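You operate a simulated robot arm through the tools that you are given. There is no shell and no other tool.

Carry out the task below with a simulated two-armed robot. There is one attempt and no reset: what you move stays moved.

Task
Carry the grey balloon tray with both arms and set it on the wooden table.

Only the result counts: the job must be done as asked and must still hold three seconds after the hand-in. Knocking over, shifting, dropping, spilling or breaking anything else fails it.

Robot
Two 7-joint arms with two-finger parallel grippers on one trunk, on a base that moves. Base frame: it is fixed to the floor where the robot stands at the start and does not move with it; the origin is under the middle of the robot, x ahead of it, y to its left, z up; the surface under the hand at the start is at about z = 0.975. Readings come in m, degrees, newtons and seconds.
The left shoulder is at the start at [0.02, 0.138, 1.3], the right one opposite. With the tool pointing down near the work surface each hand reaches from about 0.14 to 0.5 m from the robot's upright axis, wherever it stands, measured 20 degrees to its own side. Places, roughly: grey balloon tray [1.25, -3, 1]; wooden table [2.2, 0.8, 0.7]. Payload 1.57 kg a hand.
The tool frame of a hand sits at the grasp point between the pads (the TCP): z along the fingers, y along the line on which they close. The tips reach 0.03 m beyond it. Largest opening 0.08 m; finger width 0.017, thickness 0.012; the body of the gripper, 0.04 by 0.082 m, starts 0.08 m behind the TCP.
Orientation is that of the tool frame in the base frame, as [roll, pitch, yaw] about the fixed x, y, z axes, in that order (R = Rz(yaw) Ry(pitch) Rx(roll)). With the fingers straight down and closing along the base's y, the tool's x points along the base's -x, its y along +y and its z along -z.

Tools
- The arms move only by the tool send_rows. It takes "left_deltas", "right_deltas" or both (then of equal length, played together; a hand with none holds still); each is a list of rows, each a list of 7 numbers: the shift along the tool's x, y, z in units of 20 mm (1.0 is 20 mm), then the turn, a rotation vector about the tool's x, y, z in units of 6 degrees (1.0 is 6 degrees), then the gripper command, from -1 (shut) to 1 (fully open), values between in proportion. In form: [[dx, dy, dz, wx, wy, wz, fingers], ...]. A call has 1 to 20 rows; each row shifts and turns the commanded pose from where the row before left it, along the tool's axes as they then stand. A call with a number of a shift or a turn outside -1 to 1 is refused whole. Rows are played at 5 a second. More than 0.05 m and 8.6 degrees between two rows, or a gripper value outside its range, and nothing of the call is played. Where a pose cannot be reached the arm comes as near as it can. A force on the tool above 40 N (or 10 N above the force at the start of the call, whichever is more), or a blocked arm, ends the call early, and 0.2 s more pass. The fingers move at their own pace (about 0.045 m/s each) and stop on an object; they squeeze with about 23 N. The grip force told is the motor's: it shows also when the fingers shut on nothing. Time passes only in rows, and 0.2 s behind the last, so rows that do not move let the fingers close. The reply holds the time, the measured pose of the TCP, the force on the tool along the base axes, the opening and the grip force, in the units named above and with some noise, with the torque about the TCP (base axes, N m) and any sound that the robot's microphone picked up, and new pictures: "show" is both (left out), scene, wrist or none (wrist: the cameras of the hands that moved).
- Cameras (640 x 400 px; columns grow to the right, rows downward): "scene" is now at [0.1938, 0.0054, 1.2059]; the picture's right is [0.05, -1.00, 0.00], its down [-0.34, -0.02, -0.94] and it looks along [0.94, 0.05, -0.34] (base axes); focal length 214 px, centre (320, 200). "left" rides on the left gripper at [0.072, 0.007, -0.122] in its tool frame; the picture's right is [-0.09, 1.00, 0.00], its down [-0.84, -0.08, -0.54] and it looks along [-0.54, -0.05, 0.84] (tool axes); focal length 238 px, centre (320, 200). "right" rides on the right gripper at [0.072, -0.007, -0.122] in its tool frame; the picture's right is [0.09, 1.00, 0.00], its down [-0.84, 0.08, -0.54] and it looks along [-0.54, 0.05, 0.84] (tool axes); focal length 238 px, centre (320, 200). There is no depth. A picture from a camera that has moved, and an enlarged one, comes with that camera's place and axes in the base frame and with its lens.
- raise_lower(by): slides the trunk up (or, below 0, down) by that many m; the arms and the scene camera ride with it, the base frame stays. It gives what a move gives, with no picture.
- drive_base(legs): drives the robot by 1 to 6 legs, each [ahead, left, turn to the left] in m, m and degrees, along the robot's own axes; the way and the turn of a leg run together, so that a leg with both is an arc; at most 1.5 m and 180 degrees a leg. The arms and the cameras ride along, it lands a little off, and it stops where it bumps. It gives what a move gives, and a new picture of the scene camera.
- turn_head(pan, tilt): turns the head with the scene camera to pan (to the left, within 60 degrees either way) and tilt (down, from -29 to 69), counted from straight ahead of the robot. It gives what a move gives, and a new picture of the scene camera.
- zoom(camera, box): a new picture of the part [left, top, right, bottom] of that camera's present view, enlarged. It takes no simulated time.
- sign_off(): hands the job in; it is judged then, once.

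Places have to be worked out from the pictures, the camera data and where the tool is seen. Open the grippers and draw the arms clear of the work before you hand the job in, unless the task says otherwise.

The tools are called by a JSON object that holds its "method" and its "body". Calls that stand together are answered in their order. send_rows: Moves the arms, as the interface text tells. Its arguments: {"type":"object","properties":{"left_deltas":{"type":"array","items":{"type":"array","items":{"type":"number"}}},"right_deltas":{"type":"array","items":{"type":"array","items":{"type":"number"}}},"show":{"type":"string","enum":["both","scene","wrist","none"]}},"required":[]} The other tools are called the same way: raise_lower (by) moves the trunk up or down; drive_base (legs) drives the base; turn_head (pan, tilt) turns the head that bears the scene camera; zoom (camera, box) takes an enlarged picture of a part of a camera's view; sign_off () hands the job in.

At the start:

```text
time_s: 0.0
left_eef_pos: [0.3109, 0.1469, 1.1747]
left_tool_rot: [179.0, -3.5, -179.8]
left_force: [-0.1, -0.1, 0.5]
left_moment: [-0.02, -0.02, 0.0]
left_grip_width: 0.0801
left_finger_force: 0.2
right_eef_pos: [0.4014, -0.1537, 1.193]
right_tool_rot: [-180.0, -4.0, 179.6]
right_force: [0.5, -0.5, -0.9]
right_moment: [-0.02, -0.02, -0.02]
right_grip_width: 0.08
right_finger_force: 0.1
trunk travel left (down, up): [-0.675, 0.565]
robot x, y, heading: [-0.0034, -0.0001, 0.1]
head pan, tilt (commanded): [2.9, 19.9]
```

scene: 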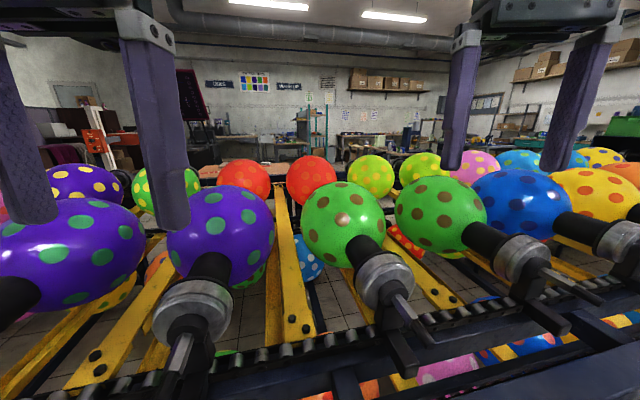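
right: 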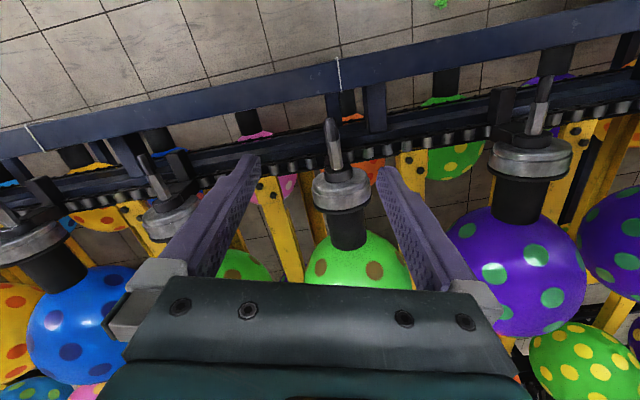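
left: 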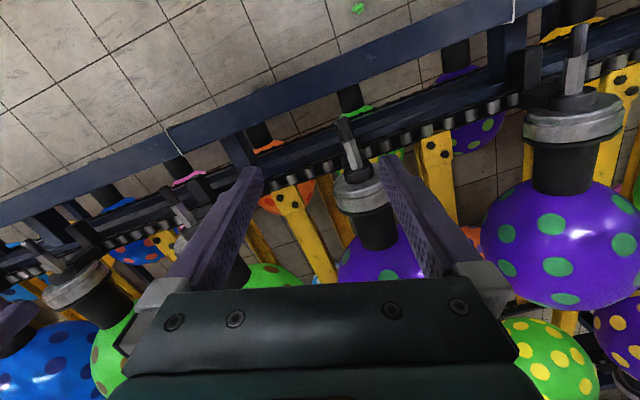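

The pictures show a balloon conveyor directly in front of the robot, and the tray should be far to the right. I look to the right with the head first to see the room.

{"method": "turn_head", "body": {"pan": -60, "tilt": 15}}

```text
time_s: 1.3
left_eef_pos: [0.3114, 0.1466, 1.1728]
left_tool_rot: [178.9, -3.7, -179.7]
left_force: [0.0, -0.7, 0.6]
left_moment: [-0.01, 0.0, -0.02]
left_grip_width: 0.0797
left_finger_force: 0.0
right_eef_pos: [0.401, -0.1534, 1.1923]
right_tool_rot: [-179.9, -4.1, 179.7]
right_force: [-0.1, 0.3, 0.8]
right_moment: [0.01, 0.0, 0.0]
right_grip_width: 0.08
right_finger_force: 0.1
trunk travel left (down, up): [-0.675, 0.565]
robot x, y, heading: [0.0006, -0.0013, 0.2]
head pan, tilt (commanded): [-60.0, 15.0]
camera scene: at [0.1475, -0.0802, 1.2138], right [-0.87, -0.5, 0.0], down [-0.13, 0.22, -0.97], along [0.48, -0.84, -0.26], focal length 214 px, centre (320, 200)
```

scene: 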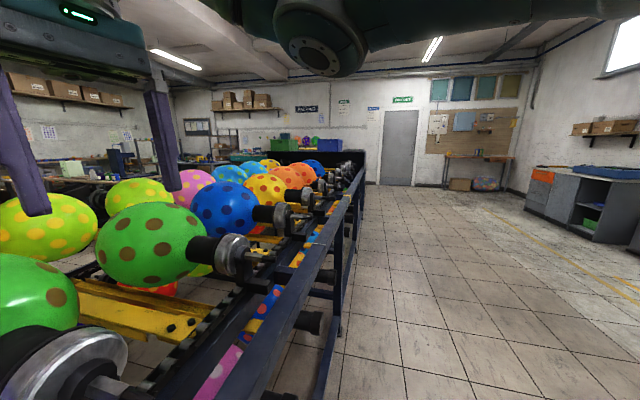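

I zoom on the end of the conveyor where the tray should appear, and also look at the rest of the right side.

{"method": "zoom", "body": {"camera": "scene", "box": [240, 120, 400, 220]}}

{"method": "zoom", "body": {"camera": "scene", "box": [400, 60, 640, 210]}}

```text
4.00 times, centred on (320, 170) of scene
camera zoom: at [0.1475, -0.0802, 1.2138], right [-0.87, -0.5, 0.0], down [-0.13, 0.22, -0.97], along [0.48, -0.84, -0.26], focal length 858 px, centre (320, 320)
```

zoom: 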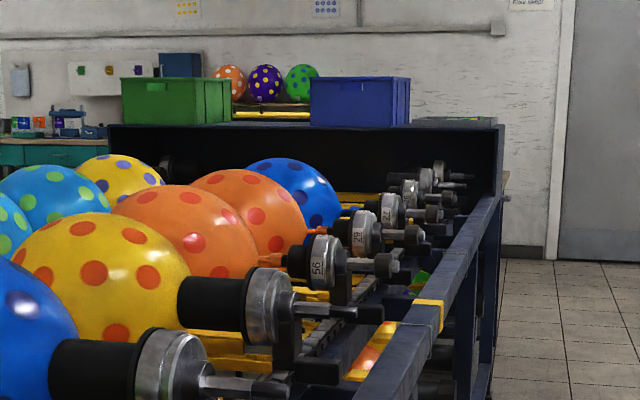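

```text
2.67 times, centred on (520, 135) of scene
camera zoom: at [0.1475, -0.0802, 1.2138], right [-0.87, -0.5, 0.0], down [-0.13, 0.22, -0.97], along [0.48, -0.84, -0.26], focal length 572 px, centre (-213, 373)
```

zoom: 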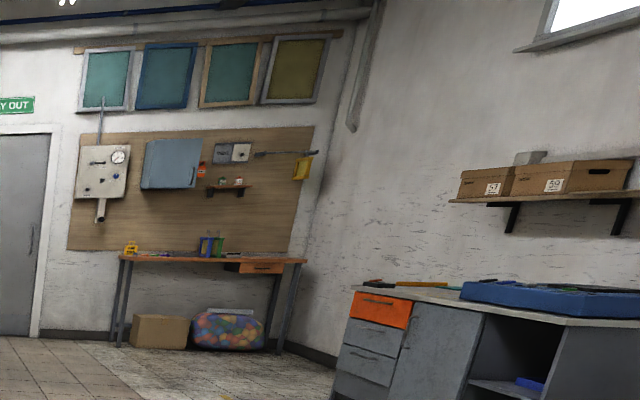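

The grey flat tray seems to be on top of the black box at the conveyor's end, at the right corner next to the blue bin. Now I look to the left to see the wooden table and free ways.

{"method": "turn_head", "body": {"pan": 60, "tilt": 15}}

{"method": "turn_head", "body": {"pan": 0, "tilt": 0}}

```text
time_s: 3.3
left_eef_pos: [0.312, 0.1461, 1.1742]
left_tool_rot: [178.9, -3.7, -179.8]
left_force: [0.4, 0.6, -0.6]
left_moment: [-0.03, -0.01, 0.0]
left_grip_width: 0.0803
left_finger_force: 0.0
right_eef_pos: [0.4015, -0.153, 1.1925]
right_tool_rot: [180.0, -4.1, 179.7]
right_force: [0.9, 0.9, 0.3]
right_moment: [-0.05, 0.03, -0.03]
right_grip_width: 0.0798
right_finger_force: 0.0
trunk travel left (down, up): [-0.675, 0.565]
robot x, y, heading: [0.0014, -0.0006, 0.1]
head pan, tilt (commanded): [60.0, 15.0]
camera scene: at [0.1475, 0.0816, 1.2138], right [0.87, -0.5, 0.0], down [-0.13, -0.22, -0.97], along [0.48, 0.84, -0.26], focal length 214 px, centre (320, 200)
```

scene: 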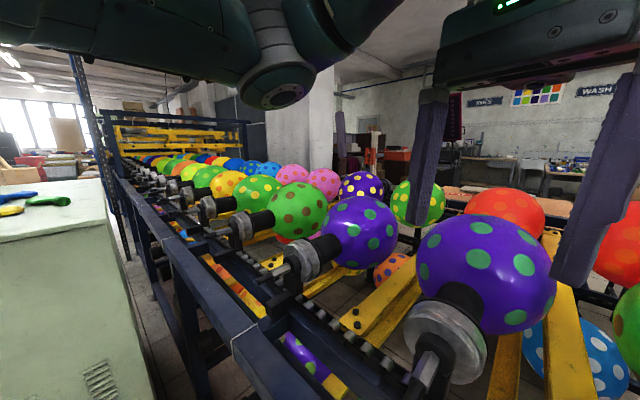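

```text
time_s: 4.6
left_eef_pos: [0.3106, 0.1464, 1.1736]
left_tool_rot: [178.8, -3.7, -179.6]
left_force: [0.4, 0.2, -0.6]
left_moment: [-0.03, 0.0, -0.03]
left_grip_width: 0.0797
left_finger_force: 0.1
right_eef_pos: [0.4008, -0.1527, 1.1923]
right_tool_rot: [-180.0, -4.0, 179.7]
right_force: [0.2, 0.7, 0.3]
right_moment: [-0.01, 0.01, 0.02]
right_grip_width: 0.08
right_finger_force: 0.1
trunk travel left (down, up): [-0.675, 0.565]
robot x, y, heading: [0.0038, -0.0004, -0.0]
head pan, tilt (commanded): [0.0, 0.0]
camera scene: at [0.1908, 0.0008, 1.2379], right [0.0, -1.0, 0.0], down [0.0, 0.0, -1.0], along [1.0, 0.0, 0.0], focal length 214 px, centre (320, 200)
```

scene: 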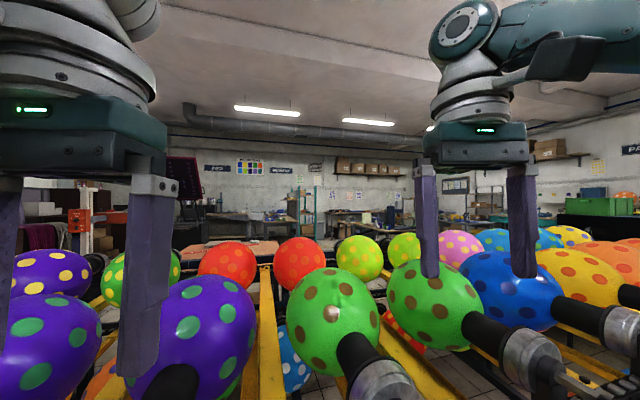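

The wooden table is just behind the conveyor; the robot must drive around its right end. I raise the trunk to get an overview over the conveyor and map the ways.

{"method": "raise_lower", "body": {"by": 0.5}}

{"method": "turn_head", "body": {"pan": -50, "tilt": 15}}

{"method": "turn_head", "body": {"pan": 10, "tilt": 25}}

```text
refused: 0.5 is not a number from -0.4 to 0.4
```

```text
time_s: 5.8
left_eef_pos: [0.3111, 0.1473, 1.1744]
left_tool_rot: [178.9, -3.7, -179.8]
left_force: [0.7, 0.3, -0.3]
left_moment: [-0.01, 0.01, -0.02]
left_grip_width: 0.0801
left_finger_force: 0.0
right_eef_pos: [0.4015, -0.1538, 1.1936]
right_tool_rot: [180.0, -4.1, 179.7]
right_force: [0.1, 0.0, 0.2]
right_moment: [0.02, 0.0, 0.0]
right_grip_width: 0.08
right_finger_force: 0.0
trunk travel left (down, up): [-0.675, 0.565]
robot x, y, heading: [-0.0016, -0.0009, 0.1]
head pan, tilt (commanded): [-50.0, 15.0]
camera scene: at [0.1608, -0.0708, 1.2138], right [-0.77, -0.64, 0.0], down [-0.17, 0.2, -0.97], along [0.62, -0.74, -0.26], focal length 214 px, centre (320, 200)
```

scene: 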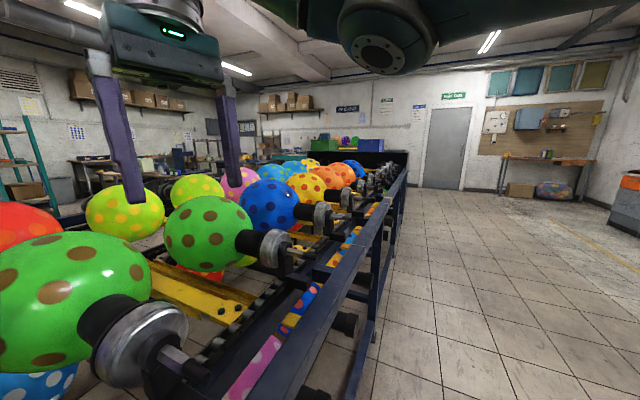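

```text
time_s: 7.1
left_eef_pos: [0.3119, 0.1461, 1.1728]
left_tool_rot: [178.9, -3.6, -179.9]
left_force: [0.4, -0.1, -0.6]
left_moment: [-0.02, 0.03, 0.02]
left_grip_width: 0.08
left_finger_force: 0.0
right_eef_pos: [0.4013, -0.1524, 1.1921]
right_tool_rot: [-179.9, -4.1, 179.7]
right_force: [0.1, -0.2, 1.3]
right_moment: [0.0, 0.01, 0.0]
right_grip_width: 0.0798
right_finger_force: 0.0
trunk travel left (down, up): [-0.675, 0.565]
robot x, y, heading: [0.0012, 0.0013, -0.1]
head pan, tilt (commanded): [10.0, 25.0]
camera scene: at [0.1915, 0.0166, 1.1976], right [0.17, -0.98, 0.0], down [-0.42, -0.07, -0.91], along [0.89, 0.16, -0.42], focal length 214 px, centre (320, 200)
```

scene: 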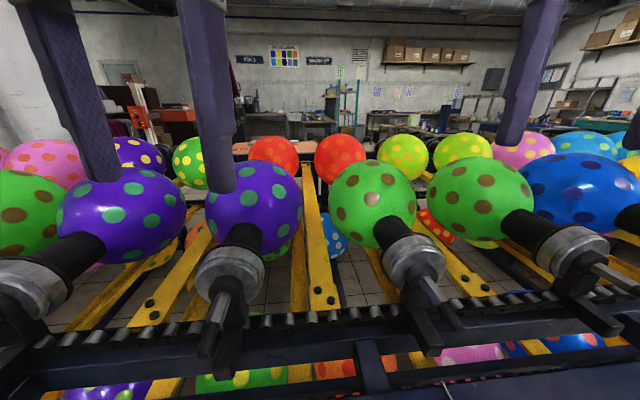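

I raise in steps of 0.4 m at most, straight up and away from the balloons, then look over the conveyor.

{"method": "raise_lower", "body": {"by": 0.4}}

{"method": "turn_head", "body": {"pan": 10, "tilt": 25}}

{"method": "turn_head", "body": {"pan": -50, "tilt": 15}}

```text
time_s: 10.9
left_eef_pos: [0.3109, 0.1472, 1.5728]
left_tool_rot: [178.9, -3.8, -179.9]
left_force: [-0.5, 0.4, -1.1]
left_moment: [0.0, 0.01, 0.0]
left_grip_width: 0.0805
left_finger_force: 0.0
right_eef_pos: [0.4022, -0.1538, 1.5931]
right_tool_rot: [-179.9, -4.1, 179.6]
right_force: [0.1, 0.0, 0.7]
right_moment: [0.0, 0.0, 0.02]
right_grip_width: 0.0803
right_finger_force: 0.1
trunk travel left (down, up): [-1.075, 0.165]
robot x, y, heading: [0.0017, -0.0003, 0.1]
head pan, tilt (commanded): [10.0, 25.0]
```

```text
time_s: 11.5
left_eef_pos: [0.3103, 0.1471, 1.5735]
left_tool_rot: [178.9, -3.7, -179.6]
left_force: [0.5, -0.4, -0.1]
left_moment: [0.0, -0.01, -0.01]
left_grip_width: 0.0798
left_finger_force: 0.2
right_eef_pos: [0.4018, -0.1529, 1.5927]
right_tool_rot: [-179.9, -4.1, 179.7]
right_force: [-0.2, -0.6, 0.3]
right_moment: [0.01, 0.02, 0.01]
right_grip_width: 0.0801
right_finger_force: 0.0
trunk travel left (down, up): [-1.075, 0.165]
robot x, y, heading: [-0.0009, -0.0007, 0.0]
head pan, tilt (commanded): [10.0, 25.0]
camera scene: at [0.1915, 0.0167, 1.5976], right [0.17, -0.98, 0.0], down [-0.42, -0.07, -0.91], along [0.89, 0.16, -0.42], focal length 214 px, centre (320, 200)
```

scene: 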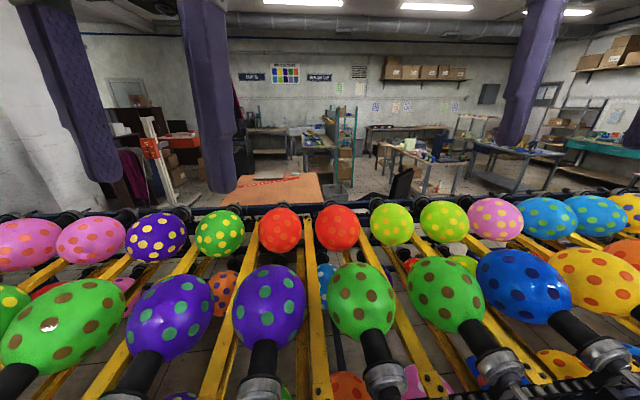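

```text
time_s: 12.8
left_eef_pos: [0.3105, 0.147, 1.573]
left_tool_rot: [179.0, -3.7, -179.7]
left_force: [0.2, 0.2, 0.0]
left_moment: [0.0, -0.02, -0.02]
left_grip_width: 0.0801
left_finger_force: 0.0
right_eef_pos: [0.402, -0.153, 1.5918]
right_tool_rot: [179.9, -4.2, 179.7]
right_force: [0.6, -0.2, 0.1]
right_moment: [-0.01, 0.02, -0.04]
right_grip_width: 0.08
right_finger_force: 0.1
trunk travel left (down, up): [-1.075, 0.165]
robot x, y, heading: [-0.0001, -0.0001, 0.1]
head pan, tilt (commanded): [-50.0, 15.0]
camera scene: at [0.1608, -0.0708, 1.6138], right [-0.77, -0.64, 0.0], down [-0.17, 0.2, -0.97], along [0.62, -0.74, -0.26], focal length 214 px, centre (320, 200)
```

scene: 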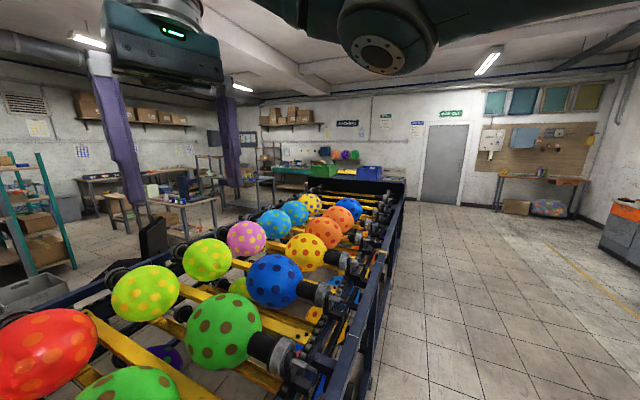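

I zoom into both pictures' key areas: the end of the conveyor with the tray, in the current view.

{"method": "zoom", "body": {"camera": "scene", "box": [240, 130, 432, 250]}}

{"method": "zoom", "body": {"camera": "scene", "box": [310, 150, 420, 219]}}

```text
3.33 times, centred on (336, 190) of scene
camera zoom: at [0.1608, -0.0708, 1.6138], right [-0.77, -0.64, 0.0], down [-0.17, 0.2, -0.97], along [0.62, -0.74, -0.26], focal length 715 px, centre (267, 233)
```

zoom: 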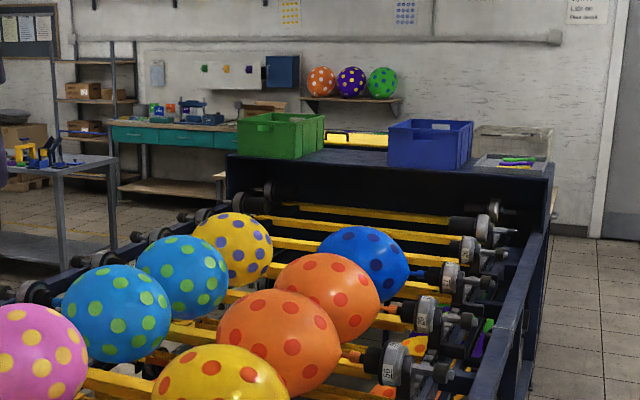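

```text
5.80 times, centred on (365, 184) of scene
camera zoom: at [0.1608, -0.0708, 1.6138], right [-0.77, -0.64, 0.0], down [-0.17, 0.2, -0.97], along [0.62, -0.74, -0.26], focal length 1243 px, centre (59, 290)
```

zoom: 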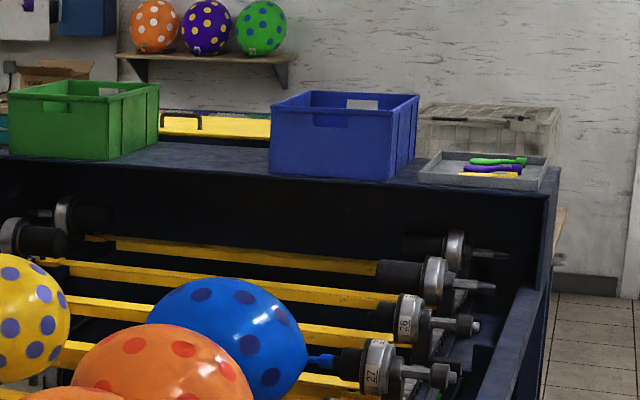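

The tray (with limp balloons in it) lies on the near right corner of the dark box top; the conveyor runs about 15 degrees off my axes. I drive to the right along the conveyor, on the open floor, to view the box from its open side.

{"method": "drive_base", "body": {"legs": [[-0.1, 0, 0], [0, -1.5, 0]]}}

{"method": "turn_head", "body": {"pan": -45, "tilt": 20}}

```text
time_s: 21.1
left_eef_pos: [0.2134, -1.3666, 1.5735]
left_tool_rot: [178.8, -3.7, -179.5]
left_force: [-0.3, 0.2, -0.6]
left_moment: [0.01, 0.0, 0.0]
left_grip_width: 0.0802
left_finger_force: 0.0
right_eef_pos: [0.3054, -1.6664, 1.5925]
right_tool_rot: [180.0, -4.1, 180.0]
right_force: [-0.4, -0.1, 0.6]
right_moment: [-0.01, 0.0, 0.0]
right_grip_width: 0.08
right_finger_force: 0.2
trunk travel left (down, up): [-1.075, 0.165]
robot x, y, heading: [-0.0926, -1.5129, 0.7]
head pan, tilt (commanded): [-50.0, 15.0]
camera scene: at [0.0642, -1.5842, 1.6138], right [-0.76, -0.65, 0.0], down [-0.17, 0.2, -0.97], along [0.62, -0.74, -0.26], focal length 214 px, centre (320, 200)
```

scene: 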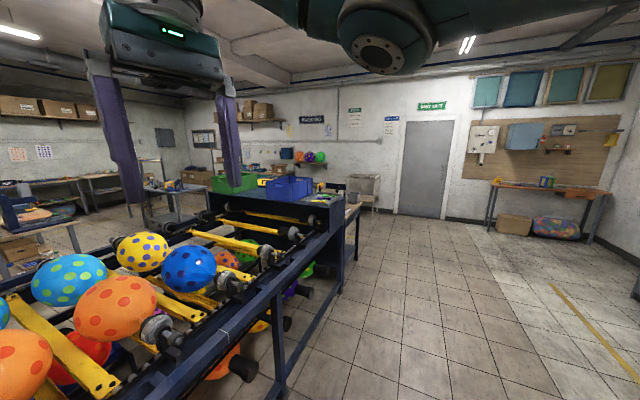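

```text
time_s: 21.7
left_eef_pos: [0.2136, -1.3658, 1.5728]
left_tool_rot: [179.1, -3.9, -179.4]
left_force: [0.2, 0.8, 0.5]
left_moment: [-0.02, -0.03, 0.03]
left_grip_width: 0.0801
left_finger_force: 0.0
right_eef_pos: [0.3045, -1.6651, 1.5922]
right_tool_rot: [-179.9, -4.1, 180.0]
right_force: [0.2, 0.1, -0.2]
right_moment: [0.0, -0.01, -0.01]
right_grip_width: 0.0801
right_finger_force: 0.0
trunk travel left (down, up): [-1.075, 0.165]
robot x, y, heading: [-0.0958, -1.5135, 0.1]
head pan, tilt (commanded): [-45.0, 20.0]
camera scene: at [0.07, -1.5785, 1.6057], right [-0.7, -0.71, 0.0], down [-0.24, 0.24, -0.94], along [0.67, -0.66, -0.34], focal length 214 px, centre (320, 200)
```

scene: 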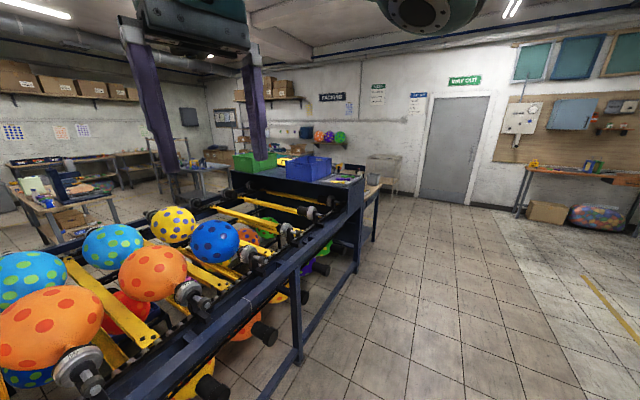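

I zoom at the box, the tray and the bench behind it to measure.

{"method": "zoom", "body": {"camera": "scene", "box": [210, 120, 434, 260]}}

{"method": "zoom", "body": {"camera": "scene", "box": [300, 150, 412, 220]}}

```text
2.86 times, centred on (322, 190) of scene
camera zoom: at [0.07, -1.5785, 1.6057], right [-0.7, -0.71, 0.0], down [-0.24, 0.24, -0.94], along [0.67, -0.66, -0.34], focal length 613 px, centre (314, 229)
```

zoom: 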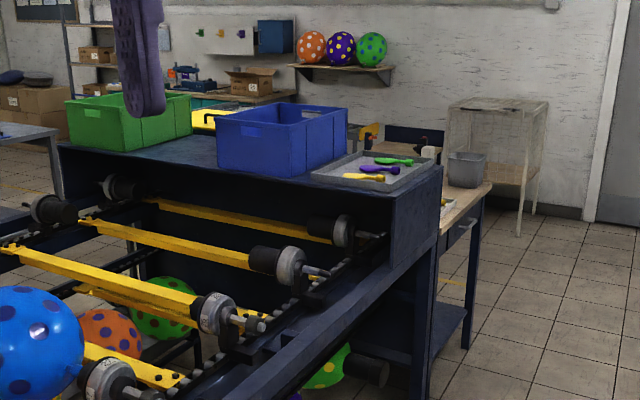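

```text
5.71 times, centred on (356, 185) of scene
camera zoom: at [0.07, -1.5785, 1.6057], right [-0.7, -0.71, 0.0], down [-0.24, 0.24, -0.94], along [0.67, -0.66, -0.34], focal length 1226 px, centre (114, 286)
```

zoom: 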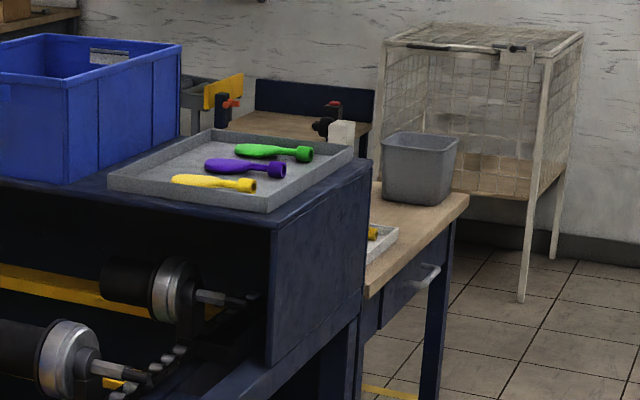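

Triangulating the two views puts the tray at about (1.30, -3.08, 1.10), roughly 0.40 m long along the conveyor and 0.28 m deep, turned about 15 degrees. I drive to a stand-off point in front of the box's open side, facing it.

{"method": "drive_base", "body": {"legs": [[0, -1.5, 0], [0.6, -0.27, 0], [0, 0, 15]]}}

{"method": "turn_head", "body": {"pan": 0, "tilt": 40}}

```text
time_s: 33.4
left_eef_pos: [0.7743, -3.0673, 1.5735]
left_tool_rot: [178.9, -3.7, -164.2]
left_force: [0.3, -0.6, 0.1]
left_moment: [0.03, 0.03, 0.02]
left_grip_width: 0.0799
left_finger_force: 0.0
right_eef_pos: [0.9408, -3.331, 1.5928]
right_tool_rot: [180.0, -4.0, -164.8]
right_force: [-0.7, -0.1, 0.0]
right_moment: [0.03, 0.02, 0.01]
right_grip_width: 0.0802
right_finger_force: 0.0
trunk travel left (down, up): [-1.075, 0.165]
robot x, y, heading: [0.5148, -3.2924, 15.8]
head pan, tilt (commanded): [-45.0, 20.0]
camera scene: at [0.6914, -3.3104, 1.6057], right [-0.49, -0.87, 0.0], down [-0.3, 0.17, -0.94], along [0.82, -0.46, -0.34], focal length 214 px, centre (320, 200)
```

scene: 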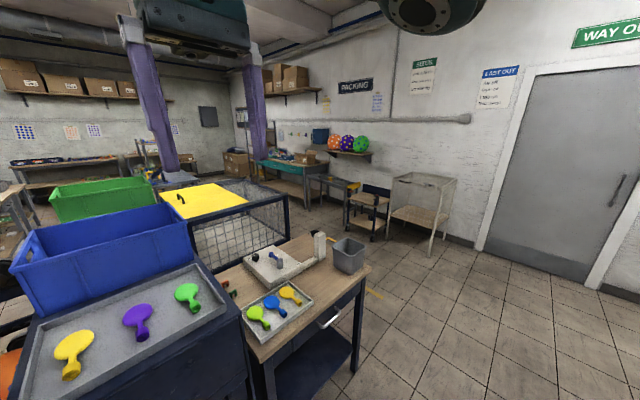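

```text
time_s: 34.5
left_eef_pos: [0.773, -3.0685, 1.5734]
left_tool_rot: [179.0, -3.6, -164.2]
left_force: [-0.3, -0.1, 0.4]
left_moment: [0.01, -0.01, 0.02]
left_grip_width: 0.0798
left_finger_force: 0.1
right_eef_pos: [0.9411, -3.3324, 1.5923]
right_tool_rot: [-180.0, -4.1, -164.7]
right_force: [0.3, 0.1, 0.1]
right_moment: [-0.02, -0.03, 0.02]
right_grip_width: 0.0797
right_finger_force: 0.0
trunk travel left (down, up): [-1.075, 0.165]
robot x, y, heading: [0.5144, -3.2963, 15.6]
head pan, tilt (commanded): [0.0, 40.0]
camera scene: at [0.6921, -3.2419, 1.5743], right [0.27, -0.96, 0.0], down [-0.62, -0.17, -0.77], along [0.74, 0.21, -0.64], focal length 214 px, centre (320, 200)
```

scene: 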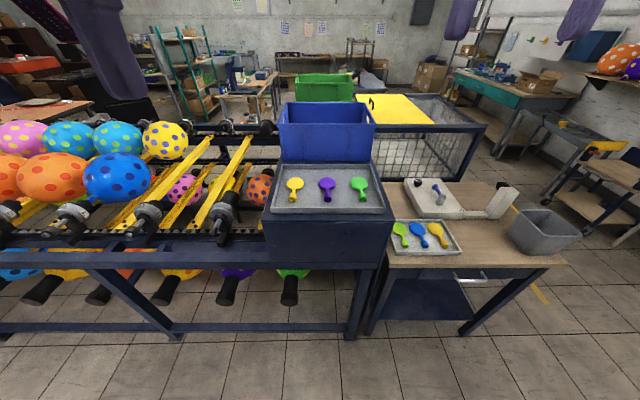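

Now the tray is straight ahead on the dark box with the yellow, purple and green balloons in it; another smaller tray lies on the lower bench and must stay. I zoom in to measure the tray.

{"method": "zoom", "body": {"camera": "scene", "box": [240, 140, 416, 250]}}

```text
3.64 times, centred on (328, 195) of scene
camera zoom: at [0.6921, -3.2419, 1.5743], right [0.27, -0.96, 0.0], down [-0.62, -0.17, -0.77], along [0.74, 0.21, -0.64], focal length 780 px, centre (291, 218)
```

zoom: 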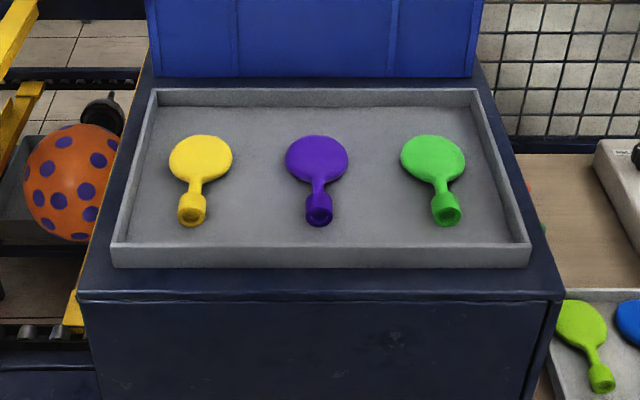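

The tray measures about 0.37 by 0.27 m with a 26 mm high rim, aligned with my heading within 1 degree; its centre is about 0.835 m ahead of my axis and 0.03 m to the right. I drive forward so its centre is about 0.42 m ahead, hands still high.

{"method": "drive_base", "body": {"legs": [[0.2, -0.028, 0.5], [0.21, 0, 0]]}}

{"method": "turn_head", "body": {"pan": 0, "tilt": 60}}

```text
time_s: 37.3
left_eef_pos: [1.1678, -2.9794, 1.5742]
left_tool_rot: [179.0, -3.7, -163.6]
left_force: [0.1, 0.4, -0.2]
left_moment: [0.03, -0.02, -0.03]
left_grip_width: 0.08
left_finger_force: 0.1
right_eef_pos: [1.3394, -3.2432, 1.5923]
right_tool_rot: [-180.0, -4.1, -164.2]
right_force: [-0.5, -0.1, -0.3]
right_moment: [-0.01, -0.01, 0.03]
right_grip_width: 0.0801
right_finger_force: 0.0
trunk travel left (down, up): [-1.075, 0.165]
robot x, y, heading: [0.9115, -3.2097, 16.3]
head pan, tilt (commanded): [0.0, 40.0]
camera scene: at [1.0887, -3.1549, 1.5742], right [0.28, -0.96, 0.0], down [-0.62, -0.18, -0.77], along [0.74, 0.21, -0.64], focal length 214 px, centre (320, 200)
```

scene: 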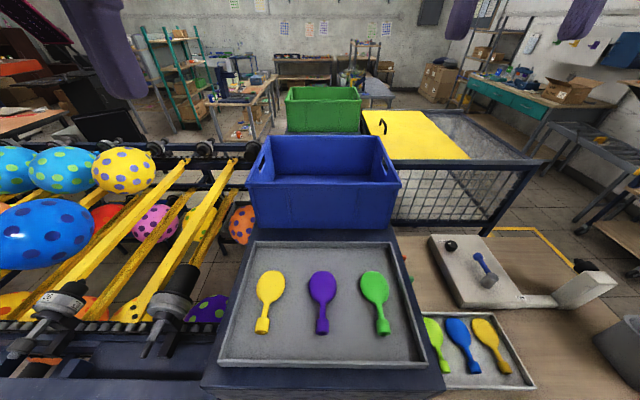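

```text
time_s: 38.1
left_eef_pos: [1.1673, -2.9793, 1.5733]
left_tool_rot: [178.9, -3.8, -163.7]
left_force: [0.3, -0.9, -0.3]
left_moment: [0.01, -0.04, -0.04]
left_grip_width: 0.0803
left_finger_force: 0.0
right_eef_pos: [1.3381, -3.2425, 1.5919]
right_tool_rot: [-180.0, -4.1, -164.3]
right_force: [1.0, -0.3, -0.4]
right_moment: [-0.02, 0.0, 0.02]
right_grip_width: 0.0799
right_finger_force: 0.1
trunk travel left (down, up): [-1.075, 0.165]
robot x, y, heading: [0.9073, -3.2055, 16.3]
head pan, tilt (commanded): [0.0, 60.0]
camera scene: at [1.0711, -3.16, 1.5476], right [0.28, -0.96, 0.0], down [-0.83, -0.24, -0.5], along [0.48, 0.14, -0.87], focal length 214 px, centre (320, 200)
```

scene: 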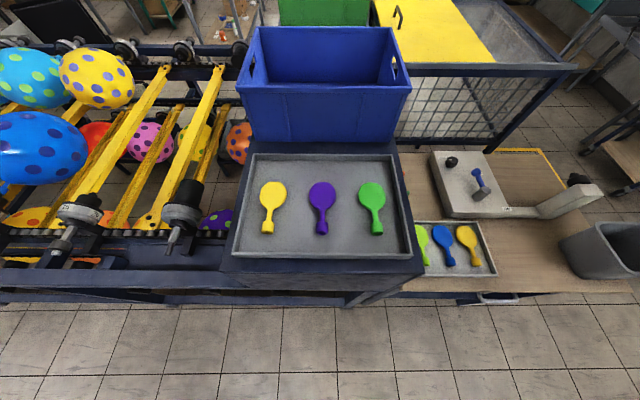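

The robot is now close with no bump. I zoom in again for a precise second measurement of the rim from this steeper view.

{"method": "zoom", "body": {"camera": "scene", "box": [208, 140, 432, 280]}}

```text
2.86 times, centred on (320, 210) of scene
camera zoom: at [1.0711, -3.16, 1.5476], right [0.28, -0.96, 0.0], down [-0.83, -0.24, -0.5], along [0.48, 0.14, -0.87], focal length 613 px, centre (320, 171)
```

zoom: 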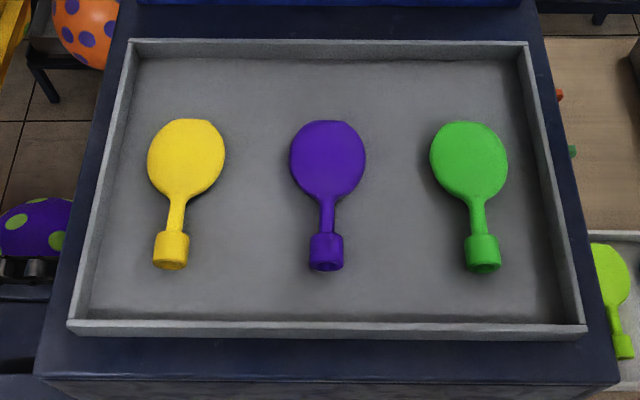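

Both views agree: tray centre at (1.322, -3.094), rim top at about z = 1.11, rim walls 0.186 m left and right of centre. I lower the trunk so the hands come to about 0.15 m above the rim.

{"method": "raise_lower", "body": {"by": -0.25}}

{"method": "turn_head", "body": {"pan": 0, "tilt": 55}}

```text
time_s: 40.7
left_eef_pos: [1.1669, -2.9793, 1.3231]
left_tool_rot: [178.9, -3.6, -163.7]
left_force: [-0.3, 0.7, 0.3]
left_moment: [-0.02, -0.04, 0.01]
left_grip_width: 0.0802
left_finger_force: 0.1
right_eef_pos: [1.3386, -3.2431, 1.3427]
right_tool_rot: [-179.9, -4.1, -164.3]
right_force: [0.2, 0.4, 1.5]
right_moment: [-0.03, -0.01, 0.0]
right_grip_width: 0.08
right_finger_force: 0.0
trunk travel left (down, up): [-0.825, 0.415]
robot x, y, heading: [0.9111, -3.2057, 16.4]
head pan, tilt (commanded): [0.0, 60.0]
```

```text
time_s: 41.4
left_eef_pos: [1.1676, -2.9801, 1.3228]
left_tool_rot: [178.9, -3.6, -163.7]
left_force: [0.7, 0.1, -0.9]
left_moment: [-0.01, 0.05, -0.01]
left_grip_width: 0.0798
left_finger_force: 0.0
right_eef_pos: [1.3402, -3.2433, 1.3408]
right_tool_rot: [-179.9, -4.2, -164.2]
right_force: [-0.3, -0.1, -0.8]
right_moment: [-0.01, -0.01, -0.04]
right_grip_width: 0.0795
right_finger_force: 0.1
trunk travel left (down, up): [-0.825, 0.415]
robot x, y, heading: [0.911, -3.2069, 16.0]
head pan, tilt (commanded): [0.0, 55.0]
camera scene: at [1.0763, -3.1585, 1.3035], right [0.28, -0.96, 0.0], down [-0.79, -0.23, -0.57], along [0.55, 0.16, -0.82], focal length 214 px, centre (320, 200)
```

scene: 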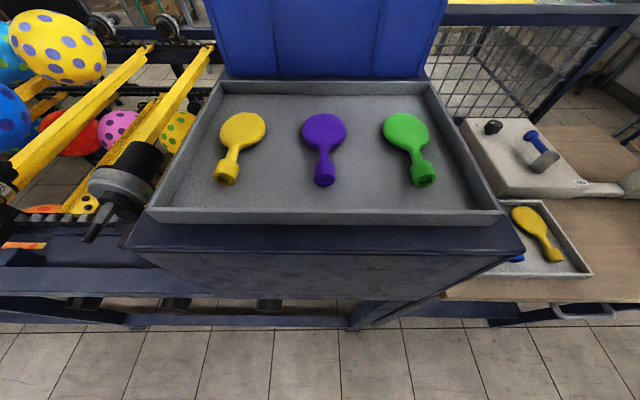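

The three views give the rim top at z about 1.115 and the tray centre at (1.317, -3.094). I straighten the tools and move both hands over the left and right rim walls, with fingers set to about 40 mm opening, staying high.

{"method": "send_rows", "body": {"left_deltas": [[0, 0, 0, 0.18, -0.6, 0, 0], [-0.967, 0.29, 0, 0, 0, 0, 0], [-0.967, 0.29, 0, 0, 0, 0, 0], [-0.967, 0.29, 0, 0, 0, 0, 0], [-0.967, 0.29, 0, 0, 0, 0, 0], [-0.967, 0.29, 0, 0, 0, 0, 0], [0, 0, 0, 0, 0, 0, 0]], "right_deltas": [[0, 0, 0, 0, -0.7, 0, 0], [-0.043, -0.302, 0, 0, 0, 0, 0], [-0.043, -0.302, 0, 0, 0, 0, 0], [-0.043, -0.302, 0, 0, 0, 0, 0], [-0.043, -0.302, 0, 0, 0, 0, 0], [-0.043, -0.302, 0, 0, 0, 0, 0], [0, 0, 0, 0, 0, 0, 0]], "show": "both"}}

```text
time_s: 43.0
left_eef_pos: [1.2534, -2.9249, 1.3234]
left_tool_rot: [-180.0, -0.1, -163.7]
left_force: [0.2, 0.8, 0.0]
left_moment: [-0.02, 0.0, 0.0]
left_grip_width: 0.04
left_finger_force: 0.0
right_eef_pos: [1.3513, -3.27, 1.3415]
right_tool_rot: [-180.0, 0.1, -164.2]
right_force: [0.2, -0.4, -0.9]
right_moment: [0.0, 0.04, 0.0]
right_grip_width: 0.0401
right_finger_force: 0.1
trunk travel left (down, up): [-0.825, 0.415]
robot x, y, heading: [0.9107, -3.206, 16.2]
head pan, tilt (commanded): [0.0, 55.0]
camera scene: at [1.0763, -3.1584, 1.3036], right [0.28, -0.96, 0.0], down [-0.79, -0.23, -0.57], along [0.55, 0.16, -0.82], focal length 214 px, centre (320, 200)
camera right: at [1.2839, -3.298, 1.4647], right [-0.36, 0.93, 0.0], down [0.78, 0.3, 0.54], along [0.51, 0.19, -0.84], focal length 238 px, centre (320, 200)
camera left: at [1.1834, -2.9386, 1.4452], right [-0.19, 0.98, 0.0], down [0.83, 0.16, 0.54], along [0.53, 0.1, -0.84], focal length 238 px, centre (320, 200)
```

scene: 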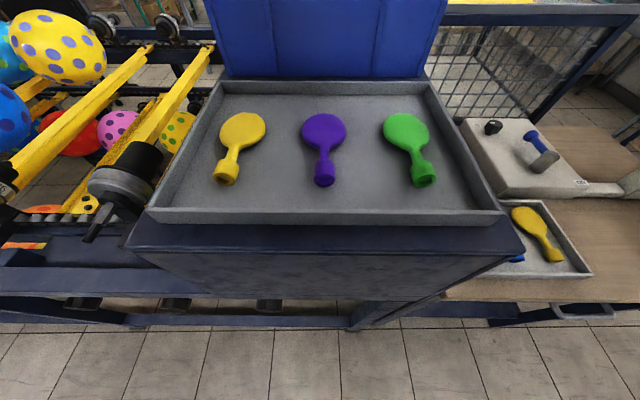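
right: 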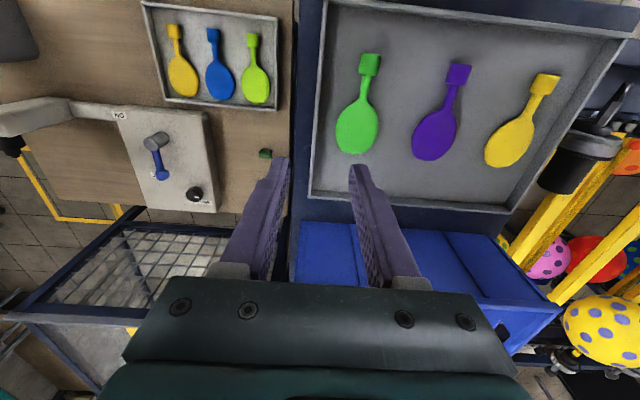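
left: 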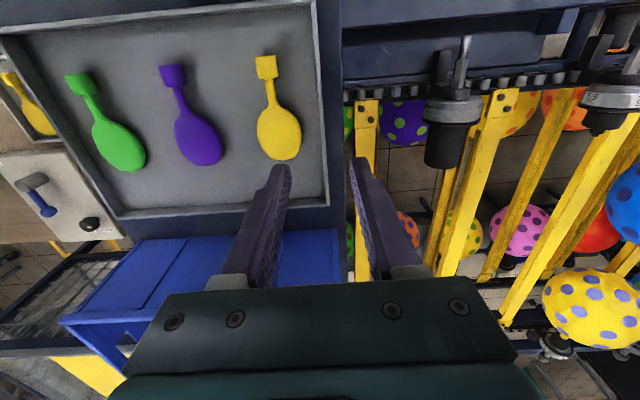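

Both hands hang over the rim walls; I zoom in on each wrist view to check the lateral alignment at the point below the TCP (about pixel (320,110)).

{"method": "zoom", "body": {"camera": "left", "box": [240, 40, 400, 140]}}

{"method": "zoom", "body": {"camera": "right", "box": [240, 40, 400, 140]}}

```text
4.00 times, centred on (320, 90) of left
camera zoom: at [1.1834, -2.9386, 1.4452], right [-0.19, 0.98, 0.0], down [0.83, 0.16, 0.54], along [0.53, 0.1, -0.84], focal length 953 px, centre (320, 640)
```

zoom: 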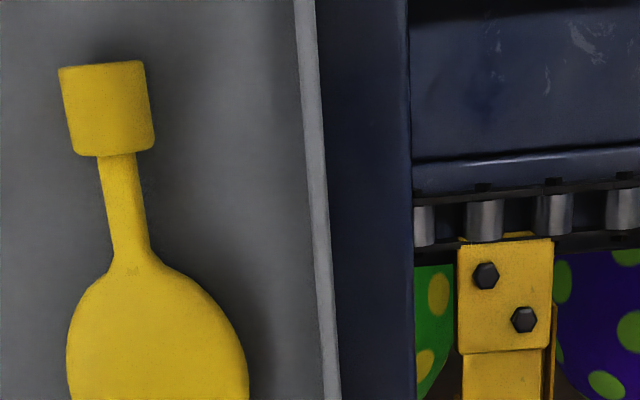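

```text
4.00 times, centred on (320, 90) of right
camera zoom: at [1.2839, -3.298, 1.4647], right [-0.36, 0.93, 0.0], down [0.78, 0.3, 0.54], along [0.51, 0.19, -0.84], focal length 953 px, centre (320, 640)
```

zoom: 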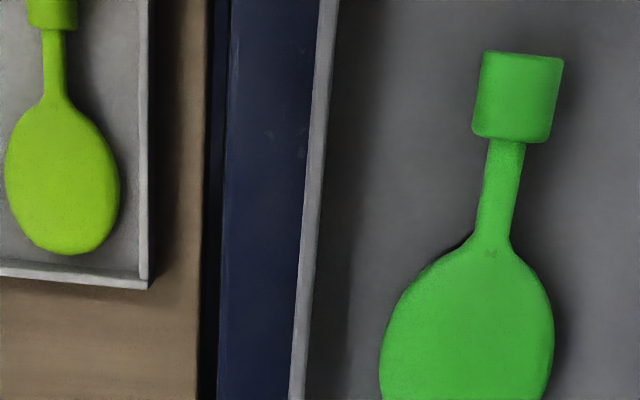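

The left wall is within 1 mm of the TCP line; the right hand needs about 6 mm more to the right. I correct that, narrow the opening to 30 mm to stay off the balloons, and descend until the tips are just above the rim.

{"method": "send_rows", "body": {"left_deltas": [[0, 0.05, 0, 0, 0, 0, -0.25], [0, 0, 0.907, 0, 0, 0, -0.25], [0, 0, 0.907, 0, 0, 0, -0.25], [0, 0, 0.907, 0, 0, 0, -0.25], [0, 0, 0.907, 0, 0, 0, -0.25], [0, 0, 0.907, 0, 0, 0, -0.25], [0, 0, 0.907, 0, 0, 0, -0.25], [0, 0, 0.907, 0, 0, 0, -0.25], [0, 0, 0.907, 0, 0, 0, -0.25], [0, 0, 0.907, 0, 0, 0, -0.25], [0, 0, 0, 0, 0, 0, -0.25]], "right_deltas": [[0, -0.3, 0, 0, 0, 0, -0.25], [0, 0, 1.0, 0, 0, 0, -0.25], [0, 0, 1.0, 0, 0, 0, -0.25], [0, 0, 1.0, 0, 0, 0, -0.25], [0, 0, 1.0, 0, 0, 0, -0.25], [0, 0, 1.0, 0, 0, 0, -0.25], [0, 0, 1.0, 0, 0, 0, -0.25], [0, 0, 1.0, 0, 0, 0, -0.25], [0, 0, 1.0, 0, 0, 0, -0.25], [0, 0, 1.0, 0, 0, 0, -0.25], [0, 0, 0, 0, 0, 0, -0.25]], "show": "both"}}

```text
time_s: 45.4
left_eef_pos: [1.252, -2.9247, 1.159]
left_tool_rot: [-180.0, -0.2, -163.8]
left_force: [0.1, -0.3, 0.5]
left_moment: [0.02, 0.01, -0.02]
left_grip_width: 0.0301
left_finger_force: 0.0
right_eef_pos: [1.3539, -3.2759, 1.1618]
right_tool_rot: [-180.0, 0.1, -164.2]
right_force: [0.4, -1.1, 0.1]
right_moment: [-0.01, 0.01, -0.03]
right_grip_width: 0.0301
right_finger_force: 0.1
trunk travel left (down, up): [-0.825, 0.415]
robot x, y, heading: [0.9133, -3.2105, 16.1]
head pan, tilt (commanded): [0.0, 55.0]
camera scene: at [1.0763, -3.1585, 1.3036], right [0.28, -0.96, 0.0], down [-0.79, -0.23, -0.57], along [0.55, 0.16, -0.82], focal length 214 px, centre (320, 200)
camera right: at [1.2856, -3.3034, 1.285], right [-0.36, 0.93, 0.0], down [0.78, 0.3, 0.54], along [0.51, 0.19, -0.84], focal length 238 px, centre (320, 200)
camera left: at [1.1825, -2.9376, 1.282], right [-0.19, 0.98, 0.0], down [0.83, 0.16, 0.54], along [0.53, 0.1, -0.84], focal length 238 px, centre (320, 200)
```

scene: 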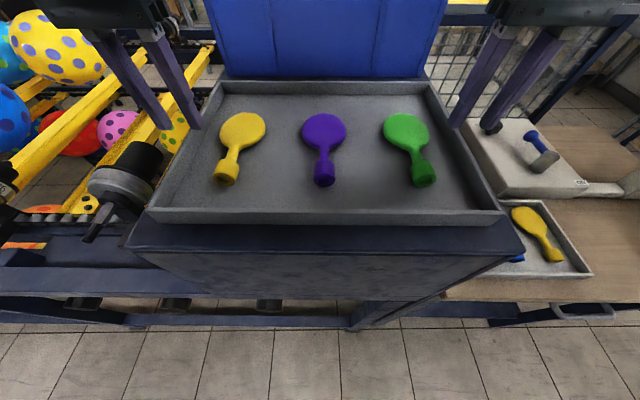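
right: 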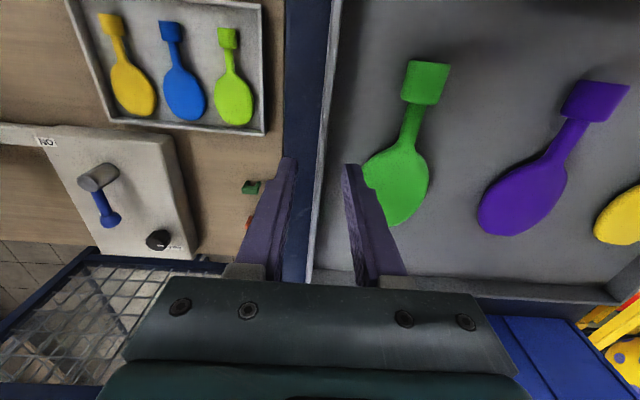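
left: 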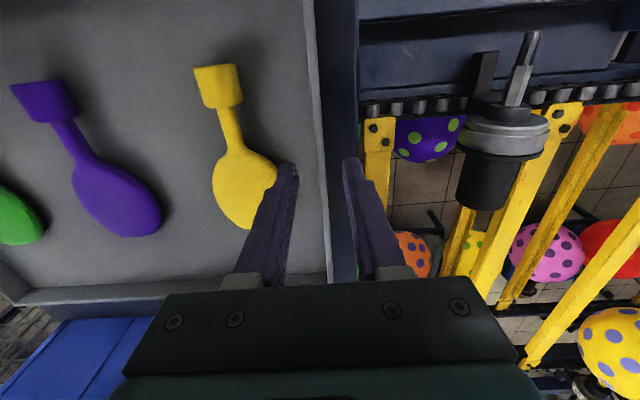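

Finger tips are just above the rim and straddle the walls; balloons have about 12 mm clearance. I zoom in to verify before going down.

{"method": "zoom", "body": {"camera": "left", "box": [240, 110, 400, 210]}}

{"method": "zoom", "body": {"camera": "right", "box": [240, 110, 400, 210]}}

{"method": "zoom", "body": {"camera": "scene", "box": [140, 60, 300, 160]}}

```text
4.00 times, centred on (320, 160) of left
camera zoom: at [1.1825, -2.9376, 1.282], right [-0.19, 0.98, 0.0], down [0.83, 0.16, 0.54], along [0.53, 0.1, -0.84], focal length 953 px, centre (320, 360)
```

zoom: 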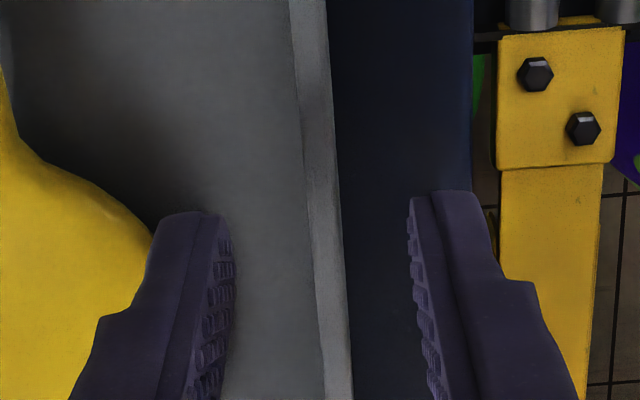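

```text
4.00 times, centred on (320, 160) of right
camera zoom: at [1.2856, -3.3034, 1.285], right [-0.36, 0.93, 0.0], down [0.78, 0.3, 0.54], along [0.51, 0.19, -0.84], focal length 953 px, centre (320, 360)
```

zoom: 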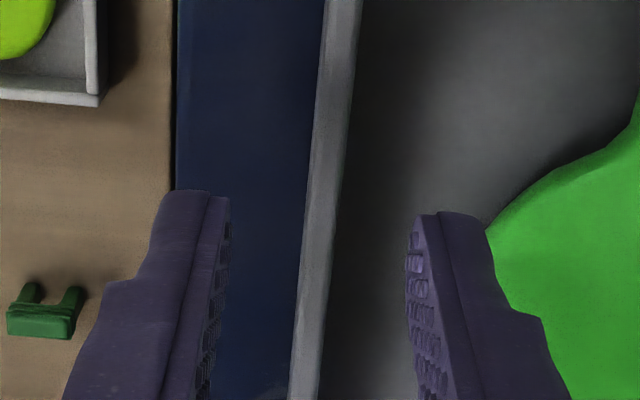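

```text
4.00 times, centred on (220, 110) of scene
camera zoom: at [1.0763, -3.1585, 1.3036], right [0.28, -0.96, 0.0], down [-0.79, -0.23, -0.57], along [0.55, 0.16, -0.82], focal length 858 px, centre (720, 560)
```

zoom: 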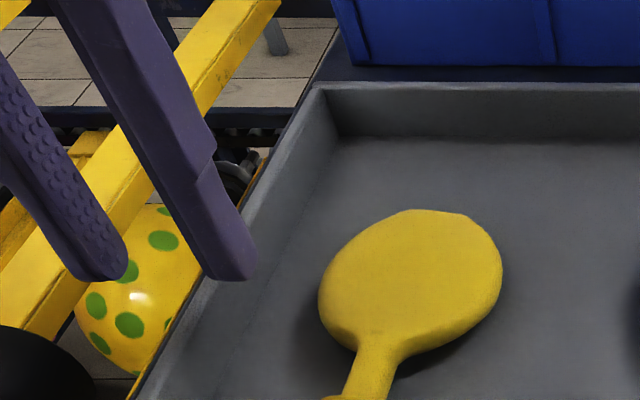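

Alignment is good (within 2 mm both sides). I go down slowly 30 mm so the fingers overlap the rim walls, watching the force.

{"method": "send_rows", "body": {"left_deltas": [[0, 0.05, 0.25, 0, 0, 0, -0.25], [0, 0, 0.25, 0, 0, 0, -0.25], [0, 0, 0.25, 0, 0, 0, -0.25], [0, 0, 0.25, 0, 0, 0, -0.25], [0, 0, 0.25, 0, 0, 0, -0.25]], "right_deltas": [[0, 0, 0.275, 0, 0, 0, -0.25], [0, 0, 0.275, 0, 0, 0, -0.25], [0, 0, 0.275, 0, 0, 0, -0.25], [0, 0, 0.275, 0, 0, 0, -0.25], [0, 0, 0.275, 0, 0, 0, -0.25]], "show": "both"}}

```text
time_s: 46.6
left_eef_pos: [1.2518, -2.9223, 1.1342]
left_tool_rot: [179.9, 0.0, -163.7]
left_force: [0.2, 0.1, -0.2]
left_moment: [0.03, 0.0, 0.01]
left_grip_width: 0.0301
left_finger_force: 0.0
right_eef_pos: [1.3543, -3.277, 1.135]
right_tool_rot: [-180.0, 0.1, -164.2]
right_force: [0.1, 0.1, 0.3]
right_moment: [0.02, -0.03, 0.01]
right_grip_width: 0.03
right_finger_force: 0.0
trunk travel left (down, up): [-0.825, 0.415]
robot x, y, heading: [0.9075, -3.2052, 16.3]
head pan, tilt (commanded): [0.0, 55.0]
camera scene: at [1.0763, -3.1584, 1.3036], right [0.28, -0.96, 0.0], down [-0.79, -0.23, -0.57], along [0.55, 0.16, -0.82], focal length 214 px, centre (320, 200)
camera right: at [1.2861, -3.304, 1.2574], right [-0.36, 0.93, 0.0], down [0.78, 0.3, 0.54], along [0.51, 0.2, -0.84], focal length 238 px, centre (320, 200)
camera left: at [1.1819, -2.9362, 1.257], right [-0.19, 0.98, 0.0], down [0.83, 0.16, 0.54], along [0.53, 0.1, -0.84], focal length 238 px, centre (320, 200)
```

scene: 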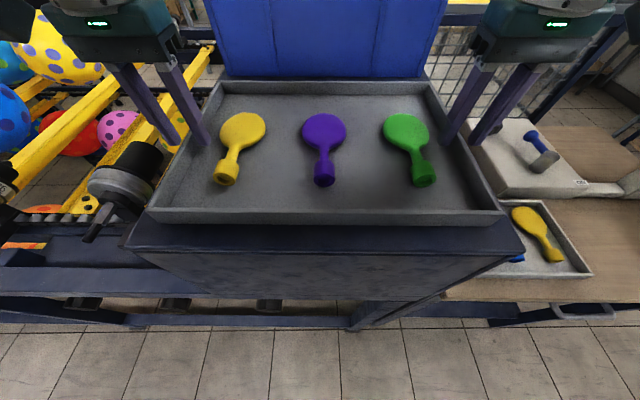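
right: 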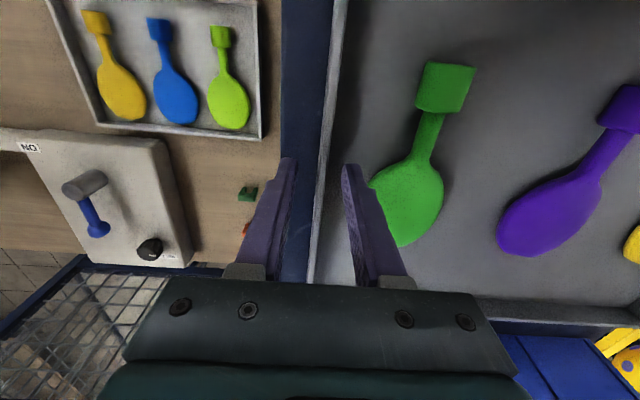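
left: 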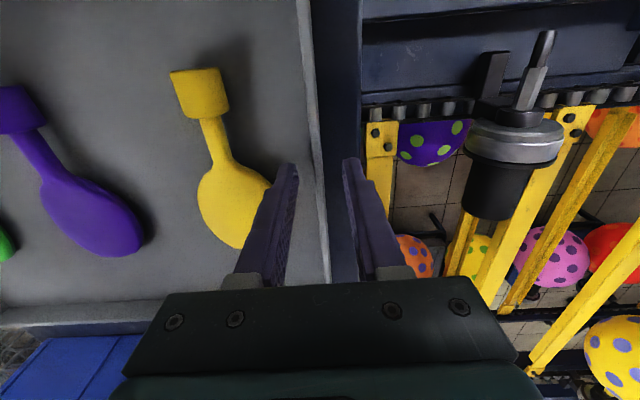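

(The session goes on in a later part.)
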